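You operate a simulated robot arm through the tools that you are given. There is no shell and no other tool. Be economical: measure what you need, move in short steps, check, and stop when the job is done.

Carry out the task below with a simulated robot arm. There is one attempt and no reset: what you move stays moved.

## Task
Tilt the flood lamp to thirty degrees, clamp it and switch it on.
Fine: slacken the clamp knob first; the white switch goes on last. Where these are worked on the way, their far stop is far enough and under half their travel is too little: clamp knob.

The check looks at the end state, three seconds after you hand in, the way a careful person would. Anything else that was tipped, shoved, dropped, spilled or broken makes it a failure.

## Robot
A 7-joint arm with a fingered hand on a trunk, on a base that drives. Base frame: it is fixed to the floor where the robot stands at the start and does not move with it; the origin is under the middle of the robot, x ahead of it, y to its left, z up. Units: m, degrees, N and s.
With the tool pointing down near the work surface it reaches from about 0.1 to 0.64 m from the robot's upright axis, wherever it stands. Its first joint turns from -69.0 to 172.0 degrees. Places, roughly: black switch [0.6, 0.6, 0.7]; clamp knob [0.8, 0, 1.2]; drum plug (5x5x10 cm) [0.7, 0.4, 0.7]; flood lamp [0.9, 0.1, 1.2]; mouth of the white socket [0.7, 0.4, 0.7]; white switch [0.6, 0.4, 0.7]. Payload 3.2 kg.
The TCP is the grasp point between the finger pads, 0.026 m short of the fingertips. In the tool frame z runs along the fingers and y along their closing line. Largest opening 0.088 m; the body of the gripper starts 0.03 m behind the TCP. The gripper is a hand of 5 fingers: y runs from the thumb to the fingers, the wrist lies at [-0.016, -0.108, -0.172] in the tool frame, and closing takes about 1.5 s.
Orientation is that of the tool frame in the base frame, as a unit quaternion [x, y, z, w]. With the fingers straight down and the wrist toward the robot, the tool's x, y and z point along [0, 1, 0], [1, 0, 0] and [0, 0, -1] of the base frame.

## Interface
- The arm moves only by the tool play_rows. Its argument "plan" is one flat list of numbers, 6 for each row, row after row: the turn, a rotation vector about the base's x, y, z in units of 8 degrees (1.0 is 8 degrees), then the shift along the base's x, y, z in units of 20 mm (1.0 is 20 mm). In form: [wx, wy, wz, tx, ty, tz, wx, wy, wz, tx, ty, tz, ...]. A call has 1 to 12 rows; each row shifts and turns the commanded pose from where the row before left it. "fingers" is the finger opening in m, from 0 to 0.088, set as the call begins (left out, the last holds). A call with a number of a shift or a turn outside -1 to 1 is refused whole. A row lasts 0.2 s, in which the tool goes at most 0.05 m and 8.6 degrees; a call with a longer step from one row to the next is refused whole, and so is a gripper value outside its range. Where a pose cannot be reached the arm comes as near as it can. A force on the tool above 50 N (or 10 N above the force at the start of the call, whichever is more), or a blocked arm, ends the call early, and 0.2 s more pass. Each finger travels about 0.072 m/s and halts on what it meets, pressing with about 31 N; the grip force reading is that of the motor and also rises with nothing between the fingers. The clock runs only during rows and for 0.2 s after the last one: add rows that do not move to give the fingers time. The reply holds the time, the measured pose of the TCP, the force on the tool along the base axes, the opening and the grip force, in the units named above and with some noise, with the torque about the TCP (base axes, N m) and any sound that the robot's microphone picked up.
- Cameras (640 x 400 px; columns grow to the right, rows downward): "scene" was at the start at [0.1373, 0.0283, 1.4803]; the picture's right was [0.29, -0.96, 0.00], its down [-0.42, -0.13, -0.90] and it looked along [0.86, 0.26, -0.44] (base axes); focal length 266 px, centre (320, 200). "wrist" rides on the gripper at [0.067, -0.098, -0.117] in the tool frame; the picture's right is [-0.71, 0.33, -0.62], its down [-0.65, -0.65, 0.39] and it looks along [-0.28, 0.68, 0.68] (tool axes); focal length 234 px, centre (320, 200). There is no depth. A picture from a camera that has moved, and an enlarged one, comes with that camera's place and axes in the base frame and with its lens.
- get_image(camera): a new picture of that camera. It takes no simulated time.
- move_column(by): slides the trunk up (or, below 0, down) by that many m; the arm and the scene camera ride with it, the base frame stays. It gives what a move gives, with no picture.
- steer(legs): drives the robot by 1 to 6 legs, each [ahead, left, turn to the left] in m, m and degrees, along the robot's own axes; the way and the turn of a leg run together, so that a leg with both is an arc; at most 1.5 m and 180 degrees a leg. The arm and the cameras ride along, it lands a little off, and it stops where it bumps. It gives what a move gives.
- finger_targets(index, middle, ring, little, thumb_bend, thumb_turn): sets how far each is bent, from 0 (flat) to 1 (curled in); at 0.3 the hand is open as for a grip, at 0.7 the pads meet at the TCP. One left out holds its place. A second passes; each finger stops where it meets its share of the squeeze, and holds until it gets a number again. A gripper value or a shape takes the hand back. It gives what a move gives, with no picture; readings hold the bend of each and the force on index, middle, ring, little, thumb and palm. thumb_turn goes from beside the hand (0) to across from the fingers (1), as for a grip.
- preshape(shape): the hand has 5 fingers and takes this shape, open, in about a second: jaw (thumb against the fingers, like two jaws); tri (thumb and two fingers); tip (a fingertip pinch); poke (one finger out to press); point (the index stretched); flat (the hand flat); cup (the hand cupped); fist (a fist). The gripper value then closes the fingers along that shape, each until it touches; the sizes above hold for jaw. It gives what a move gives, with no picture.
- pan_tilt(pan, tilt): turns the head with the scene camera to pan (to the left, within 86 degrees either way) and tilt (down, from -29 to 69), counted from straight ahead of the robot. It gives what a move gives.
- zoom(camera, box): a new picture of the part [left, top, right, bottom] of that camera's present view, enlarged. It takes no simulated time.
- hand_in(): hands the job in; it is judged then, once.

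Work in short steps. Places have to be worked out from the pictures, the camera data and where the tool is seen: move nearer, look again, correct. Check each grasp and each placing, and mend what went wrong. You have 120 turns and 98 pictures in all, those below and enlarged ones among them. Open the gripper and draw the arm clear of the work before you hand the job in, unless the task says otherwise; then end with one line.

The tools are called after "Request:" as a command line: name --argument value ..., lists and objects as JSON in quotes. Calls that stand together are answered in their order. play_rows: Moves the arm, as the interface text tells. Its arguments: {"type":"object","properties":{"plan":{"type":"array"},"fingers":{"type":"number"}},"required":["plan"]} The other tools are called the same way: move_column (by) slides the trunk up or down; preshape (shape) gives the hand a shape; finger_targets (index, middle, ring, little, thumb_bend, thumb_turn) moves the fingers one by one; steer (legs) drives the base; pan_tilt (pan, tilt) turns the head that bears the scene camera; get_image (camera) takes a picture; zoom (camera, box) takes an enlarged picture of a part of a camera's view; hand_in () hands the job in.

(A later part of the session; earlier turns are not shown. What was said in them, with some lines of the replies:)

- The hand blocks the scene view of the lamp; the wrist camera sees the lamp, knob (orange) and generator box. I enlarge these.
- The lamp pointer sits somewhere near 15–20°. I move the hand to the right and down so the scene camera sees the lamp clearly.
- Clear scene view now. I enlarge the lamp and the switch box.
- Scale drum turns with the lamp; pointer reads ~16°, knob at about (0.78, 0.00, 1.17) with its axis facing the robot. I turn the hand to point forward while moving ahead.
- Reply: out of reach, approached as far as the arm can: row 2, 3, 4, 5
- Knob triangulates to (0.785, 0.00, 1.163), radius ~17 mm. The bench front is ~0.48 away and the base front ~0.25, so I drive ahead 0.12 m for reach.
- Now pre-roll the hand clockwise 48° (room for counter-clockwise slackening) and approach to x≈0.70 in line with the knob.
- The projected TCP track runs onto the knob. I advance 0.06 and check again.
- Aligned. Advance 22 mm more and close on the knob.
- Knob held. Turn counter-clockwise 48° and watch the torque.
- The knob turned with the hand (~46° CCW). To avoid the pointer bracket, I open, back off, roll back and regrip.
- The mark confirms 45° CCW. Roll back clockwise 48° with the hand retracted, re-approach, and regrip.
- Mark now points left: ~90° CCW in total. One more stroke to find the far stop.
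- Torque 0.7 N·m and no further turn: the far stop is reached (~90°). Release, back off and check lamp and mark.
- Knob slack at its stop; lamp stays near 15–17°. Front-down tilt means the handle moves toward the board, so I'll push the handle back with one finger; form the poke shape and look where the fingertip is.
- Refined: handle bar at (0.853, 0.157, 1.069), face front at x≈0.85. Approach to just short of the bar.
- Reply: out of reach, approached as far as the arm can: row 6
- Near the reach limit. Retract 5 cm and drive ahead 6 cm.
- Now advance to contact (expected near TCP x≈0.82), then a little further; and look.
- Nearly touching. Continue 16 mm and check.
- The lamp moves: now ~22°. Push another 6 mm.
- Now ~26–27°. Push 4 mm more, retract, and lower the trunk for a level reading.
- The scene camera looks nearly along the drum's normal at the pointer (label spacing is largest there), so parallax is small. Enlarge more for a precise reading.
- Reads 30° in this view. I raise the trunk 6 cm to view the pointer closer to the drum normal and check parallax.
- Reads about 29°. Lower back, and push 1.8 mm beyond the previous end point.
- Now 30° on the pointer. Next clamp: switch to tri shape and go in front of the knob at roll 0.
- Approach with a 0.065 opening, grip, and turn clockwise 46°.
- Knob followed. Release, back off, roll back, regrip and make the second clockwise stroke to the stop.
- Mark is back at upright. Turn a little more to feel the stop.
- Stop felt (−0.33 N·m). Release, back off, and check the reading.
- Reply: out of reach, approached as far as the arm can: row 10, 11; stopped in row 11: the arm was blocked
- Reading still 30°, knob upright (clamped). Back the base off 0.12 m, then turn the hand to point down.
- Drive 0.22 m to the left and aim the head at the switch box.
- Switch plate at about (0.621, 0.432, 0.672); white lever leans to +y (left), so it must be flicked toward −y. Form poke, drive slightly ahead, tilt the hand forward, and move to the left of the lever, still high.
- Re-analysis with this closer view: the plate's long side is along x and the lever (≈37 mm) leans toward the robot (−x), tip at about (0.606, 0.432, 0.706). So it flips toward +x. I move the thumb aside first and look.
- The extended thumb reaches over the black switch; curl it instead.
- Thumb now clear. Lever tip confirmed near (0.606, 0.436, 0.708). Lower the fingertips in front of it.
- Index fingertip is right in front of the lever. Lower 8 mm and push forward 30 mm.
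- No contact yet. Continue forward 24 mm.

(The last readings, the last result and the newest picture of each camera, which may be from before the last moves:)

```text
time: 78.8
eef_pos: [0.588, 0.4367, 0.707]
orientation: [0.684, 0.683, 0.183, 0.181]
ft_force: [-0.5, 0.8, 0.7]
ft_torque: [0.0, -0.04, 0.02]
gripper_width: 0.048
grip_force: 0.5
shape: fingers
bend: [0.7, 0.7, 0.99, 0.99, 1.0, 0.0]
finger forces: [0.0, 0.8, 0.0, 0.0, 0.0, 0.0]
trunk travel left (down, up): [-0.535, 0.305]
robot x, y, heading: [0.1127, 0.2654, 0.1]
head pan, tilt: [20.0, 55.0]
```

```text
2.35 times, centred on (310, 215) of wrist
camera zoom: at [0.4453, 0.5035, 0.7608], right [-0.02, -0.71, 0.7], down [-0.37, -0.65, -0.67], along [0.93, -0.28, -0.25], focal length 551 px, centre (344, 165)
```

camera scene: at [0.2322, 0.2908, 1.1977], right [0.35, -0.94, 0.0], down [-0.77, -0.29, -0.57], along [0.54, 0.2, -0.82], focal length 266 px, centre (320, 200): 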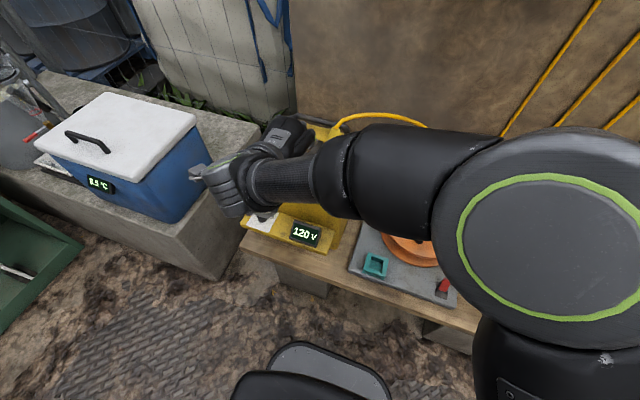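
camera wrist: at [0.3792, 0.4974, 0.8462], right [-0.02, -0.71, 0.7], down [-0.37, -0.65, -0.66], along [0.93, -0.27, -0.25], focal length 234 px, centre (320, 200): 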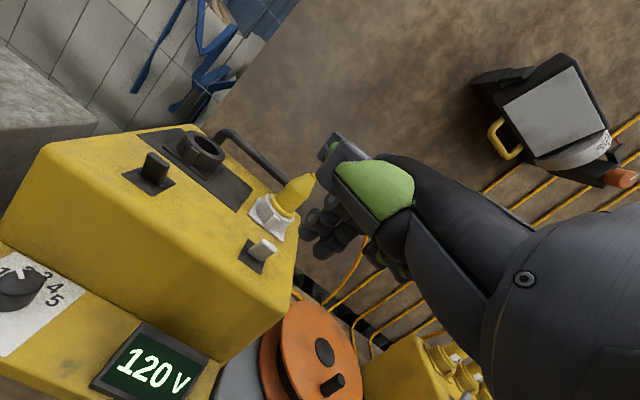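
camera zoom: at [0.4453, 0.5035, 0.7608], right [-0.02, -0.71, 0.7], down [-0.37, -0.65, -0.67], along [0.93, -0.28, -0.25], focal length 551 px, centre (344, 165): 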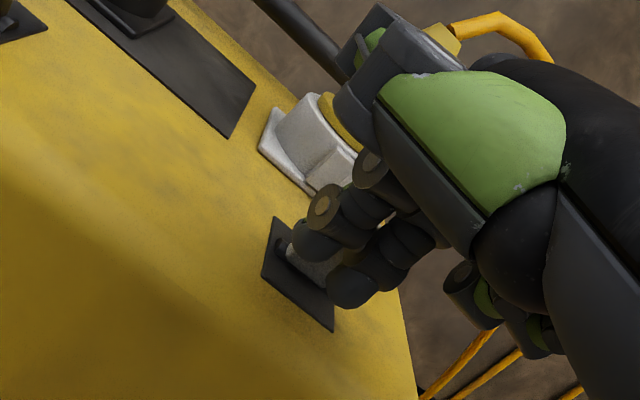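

Contact on the middle finger. Push 24 mm more.

Request:
play_rows --plan '[0, 0, 0, 0.4, 0, 0, 0, 0, 0, 0.4, 0, 0, 0, 0, 0, 0.4, 0, 0]'

Request:
zoom --camera "wrist" --box '[200, 130, 420, 300]'

```text
time: 79.6
eef_pos: [0.6115, 0.4384, 0.706]
orientation: [0.681, 0.686, 0.183, 0.18]
ft_force: [-0.3, -0.1, 1.0]
ft_torque: [0.0, -0.01, 0.02]
gripper_width: 0.0479
grip_force: 0.3
shape: fingers
bend: [0.7, 0.7, 0.99, 0.99, 1.0, 0.0]
finger forces: [0.0, 0.4, 0.0, 0.0, 0.0, 0.0]
trunk travel left (down, up): [-0.535, 0.305]
robot x, y, heading: [0.1175, 0.2634, 0.5]
head pan, tilt: [20.0, 55.0]
```

```text
2.35 times, centred on (310, 215) of wrist
camera zoom: at [0.4683, 0.5049, 0.7603], right [-0.02, -0.71, 0.71], down [-0.37, -0.65, -0.66], along [0.93, -0.27, -0.25], focal length 551 px, centre (344, 165)
```

zoom: 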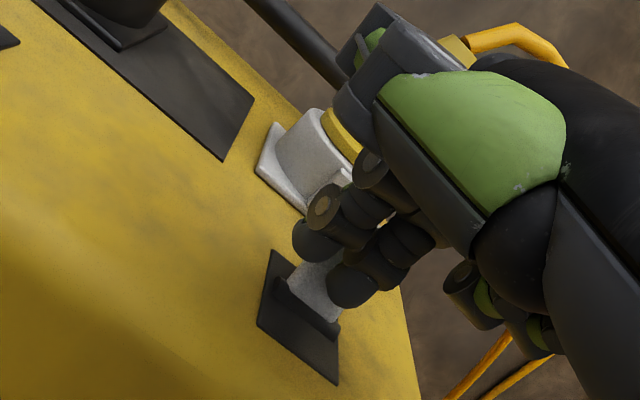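

Lever is moving over. Push 14 mm more, then withdraw and look.

Request:
play_rows --plan '[0, 0, 0, 0.4, 0, 0, 0, 0, 0, 0.3, 0, 0]'

Request:
play_rows --plan '[0, 0, 0, -1, 0, 0, 0, 0, 0, -1, 0, 0, 0, 0, 0, -1, 0, 0.5, 0, 0, 0, -1, 0, 1, 0, 0, 0, -1, 0, 1, 0, 0, 0, 0, 0, 1]'

Request:
get_image --camera "wrist"

Request:
zoom --camera "wrist" --box '[200, 180, 340, 290]'

```text
time: 80.2
eef_pos: [0.6232, 0.4408, 0.7072]
orientation: [0.681, 0.685, 0.185, 0.181]
ft_force: [-7.2, 1.4, 4.0]
ft_torque: [-0.04, 0.11, -0.09]
gripper_width: 0.0479
grip_force: 4.9
shape: fingers
bend: [0.7, 0.7, 0.99, 0.99, 1.0, 0.0]
finger forces: [0.0, 8.6, 0.1, 0.0, 0.0, 0.0]
trunk travel left (down, up): [-0.535, 0.305]
robot x, y, heading: [0.1151, 0.2644, 0.5]
head pan, tilt: [20.0, 55.0]
```

```text
time: 81.6
eef_pos: [0.5246, 0.437, 0.7773]
orientation: [0.681, 0.685, 0.184, 0.18]
ft_force: [0.1, -0.4, -0.1]
ft_torque: [-0.04, -0.01, 0.01]
gripper_width: 0.048
grip_force: 0.0
shape: fingers
bend: [0.7, 0.7, 0.99, 0.99, 1.0, 0.0]
finger forces: [0.1, 0.1, 0.1, 0.0, 0.0, 0.0]
trunk travel left (down, up): [-0.535, 0.305]
robot x, y, heading: [0.1146, 0.2658, 0.5]
head pan, tilt: [20.0, 55.0]
```

```text
35 pictures are left
camera wrist: at [0.381, 0.5023, 0.831], right [-0.02, -0.71, 0.7], down [-0.37, -0.65, -0.66], along [0.93, -0.27, -0.25], focal length 234 px, centre (320, 200)
```

wrist: 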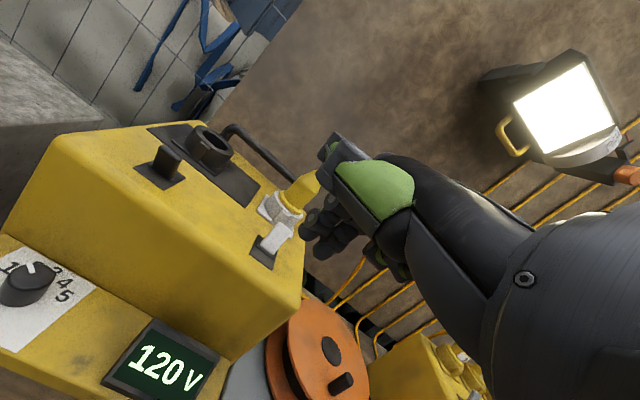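

```text
3.64 times, centred on (270, 235) of wrist
camera zoom: at [0.381, 0.5023, 0.831], right [-0.02, -0.71, 0.7], down [-0.37, -0.65, -0.66], along [0.93, -0.27, -0.25], focal length 852 px, centre (502, 73)
```

zoom: 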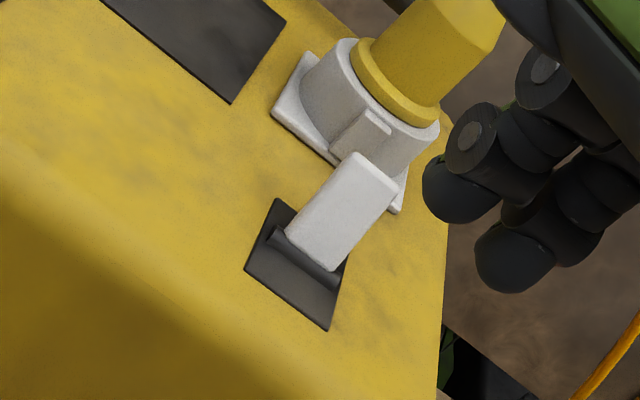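

The lamp is lit and the switch is over. Draw clear: raise the trunk, back off, open the hand, and take a last look.

Request:
play_rows --plan '[0, 0, 0, -0.5, 0, 1, 0, 0, 0, -0.5, 0, 1, 0, 0, 0, -0.5, 0, 1, 0, 0, 0, -0.5, 0, 1]'

Request:
move_column --by 0.29

Request:
steer --legs '[[-0.1, 0, 0]]'

Request:
preshape --shape "jaw"

Request:
pan_tilt --pan -10 --tilt 35

Request:
get_image --camera "scene"

```text
time: 82.6
eef_pos: [0.4852, 0.4371, 0.8539]
orientation: [0.682, 0.685, 0.183, 0.18]
ft_force: [0.6, 0.5, -0.2]
ft_torque: [0.01, 0.0, 0.0]
gripper_width: 0.048
grip_force: 0.1
shape: fingers
bend: [0.7, 0.7, 0.99, 0.99, 1.0, 0.0]
finger forces: [0.0, 0.0, 0.0, 0.1, 0.1, 0.0]
trunk travel left (down, up): [-0.535, 0.305]
robot x, y, heading: [0.1126, 0.261, 0.5]
head pan, tilt: [20.0, 55.0]
```

```text
time: 85.5
eef_pos: [0.4865, 0.4382, 1.1434]
orientation: [0.682, 0.685, 0.183, 0.18]
ft_force: [0.1, 0.1, -0.7]
ft_torque: [0.02, -0.02, 0.0]
gripper_width: 0.0481
grip_force: 0.1
shape: fingers
bend: [0.7, 0.7, 0.99, 0.99, 1.0, 0.0]
finger forces: [0.0, 0.0, 0.0, 0.0, 0.0, 0.0]
trunk travel left (down, up): [-0.825, 0.015]
robot x, y, heading: [0.1156, 0.264, 0.1]
head pan, tilt: [20.0, 55.0]
```

```text
time: 86.6
eef_pos: [0.3857, 0.4371, 1.1448]
orientation: [0.682, 0.685, 0.183, 0.18]
ft_force: [0.2, 0.3, 0.3]
ft_torque: [0.05, -0.03, 0.0]
gripper_width: 0.0481
grip_force: 0.0
shape: fingers
bend: [0.7, 0.7, 0.99, 0.99, 1.0, 0.0]
finger forces: [0.0, 0.1, 0.1, 0.0, 0.1, 0.0]
trunk travel left (down, up): [-0.825, 0.015]
robot x, y, heading: [0.0152, 0.2639, 0.7]
head pan, tilt: [20.0, 55.0]
```

```text
time: 87.5
eef_pos: [0.3854, 0.4371, 1.1443]
orientation: [0.682, 0.685, 0.183, 0.18]
ft_force: [0.8, -0.2, -0.5]
ft_torque: [-0.02, 0.05, 0.04]
gripper_width: 0.0877
grip_force: 0.1
shape: jaw
bend: [0.3, 0.3, 0.3, 0.3, 0.3, 0.97]
finger forces: [0.0, 0.1, 0.0, 0.0, 0.0, 0.0]
trunk travel left (down, up): [-0.825, 0.015]
robot x, y, heading: [0.0154, 0.261, 0.7]
head pan, tilt: [20.0, 55.0]
```

```text
time: 88.5
eef_pos: [0.3848, 0.437, 1.1436]
orientation: [0.682, 0.685, 0.183, 0.18]
ft_force: [-0.9, -0.8, -0.9]
ft_torque: [0.02, 0.01, 0.01]
gripper_width: 0.088
grip_force: 0.0
shape: jaw
bend: [0.3, 0.3, 0.3, 0.3, 0.3, 0.97]
finger forces: [0.1, 0.0, 0.0, 0.0, 0.0, 0.0]
trunk travel left (down, up): [-0.825, 0.015]
robot x, y, heading: [0.0141, 0.2632, 0.2]
head pan, tilt: [-10.0, 35.0]
```

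```text
33 pictures are left
camera scene: at [0.1507, 0.2504, 1.5158], right [-0.17, -0.99, 0.0], down [-0.57, 0.1, -0.82], along [0.81, -0.14, -0.57], focal length 266 px, centre (320, 200)
```

scene: 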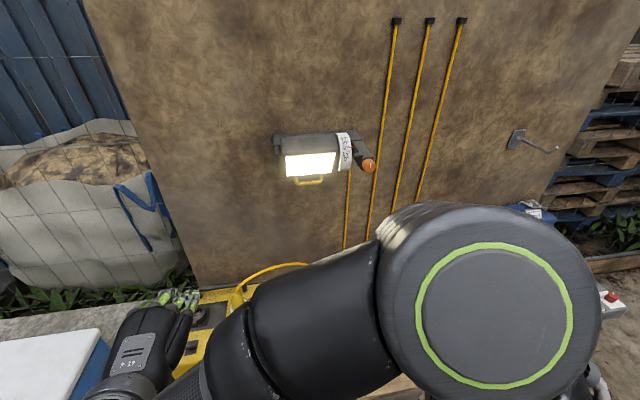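

Request:
zoom --camera "scene" --box '[320, 120, 390, 180]'

```text
6.67 times, centred on (355, 150) of scene
camera zoom: at [0.1507, 0.2504, 1.5158], right [-0.17, -0.99, 0.0], down [-0.57, 0.1, -0.82], along [0.81, -0.14, -0.57], focal length 1775 px, centre (87, 533)
```

zoom: 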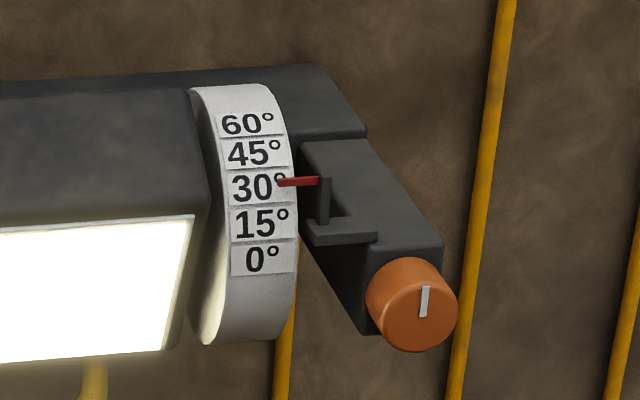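

The pointer reads 30°, the knob mark is upright (clamped), and the lamp is lit with the arm clear. Handing in.

Request:
hand_in

```text
The job is handed in.
```

The flood lamp is tilted to 30°, clamped and lit. I slackened the clamp knob first and flipped the white switch last. The arm is clear of the work with the hand open, and the job is handed in.
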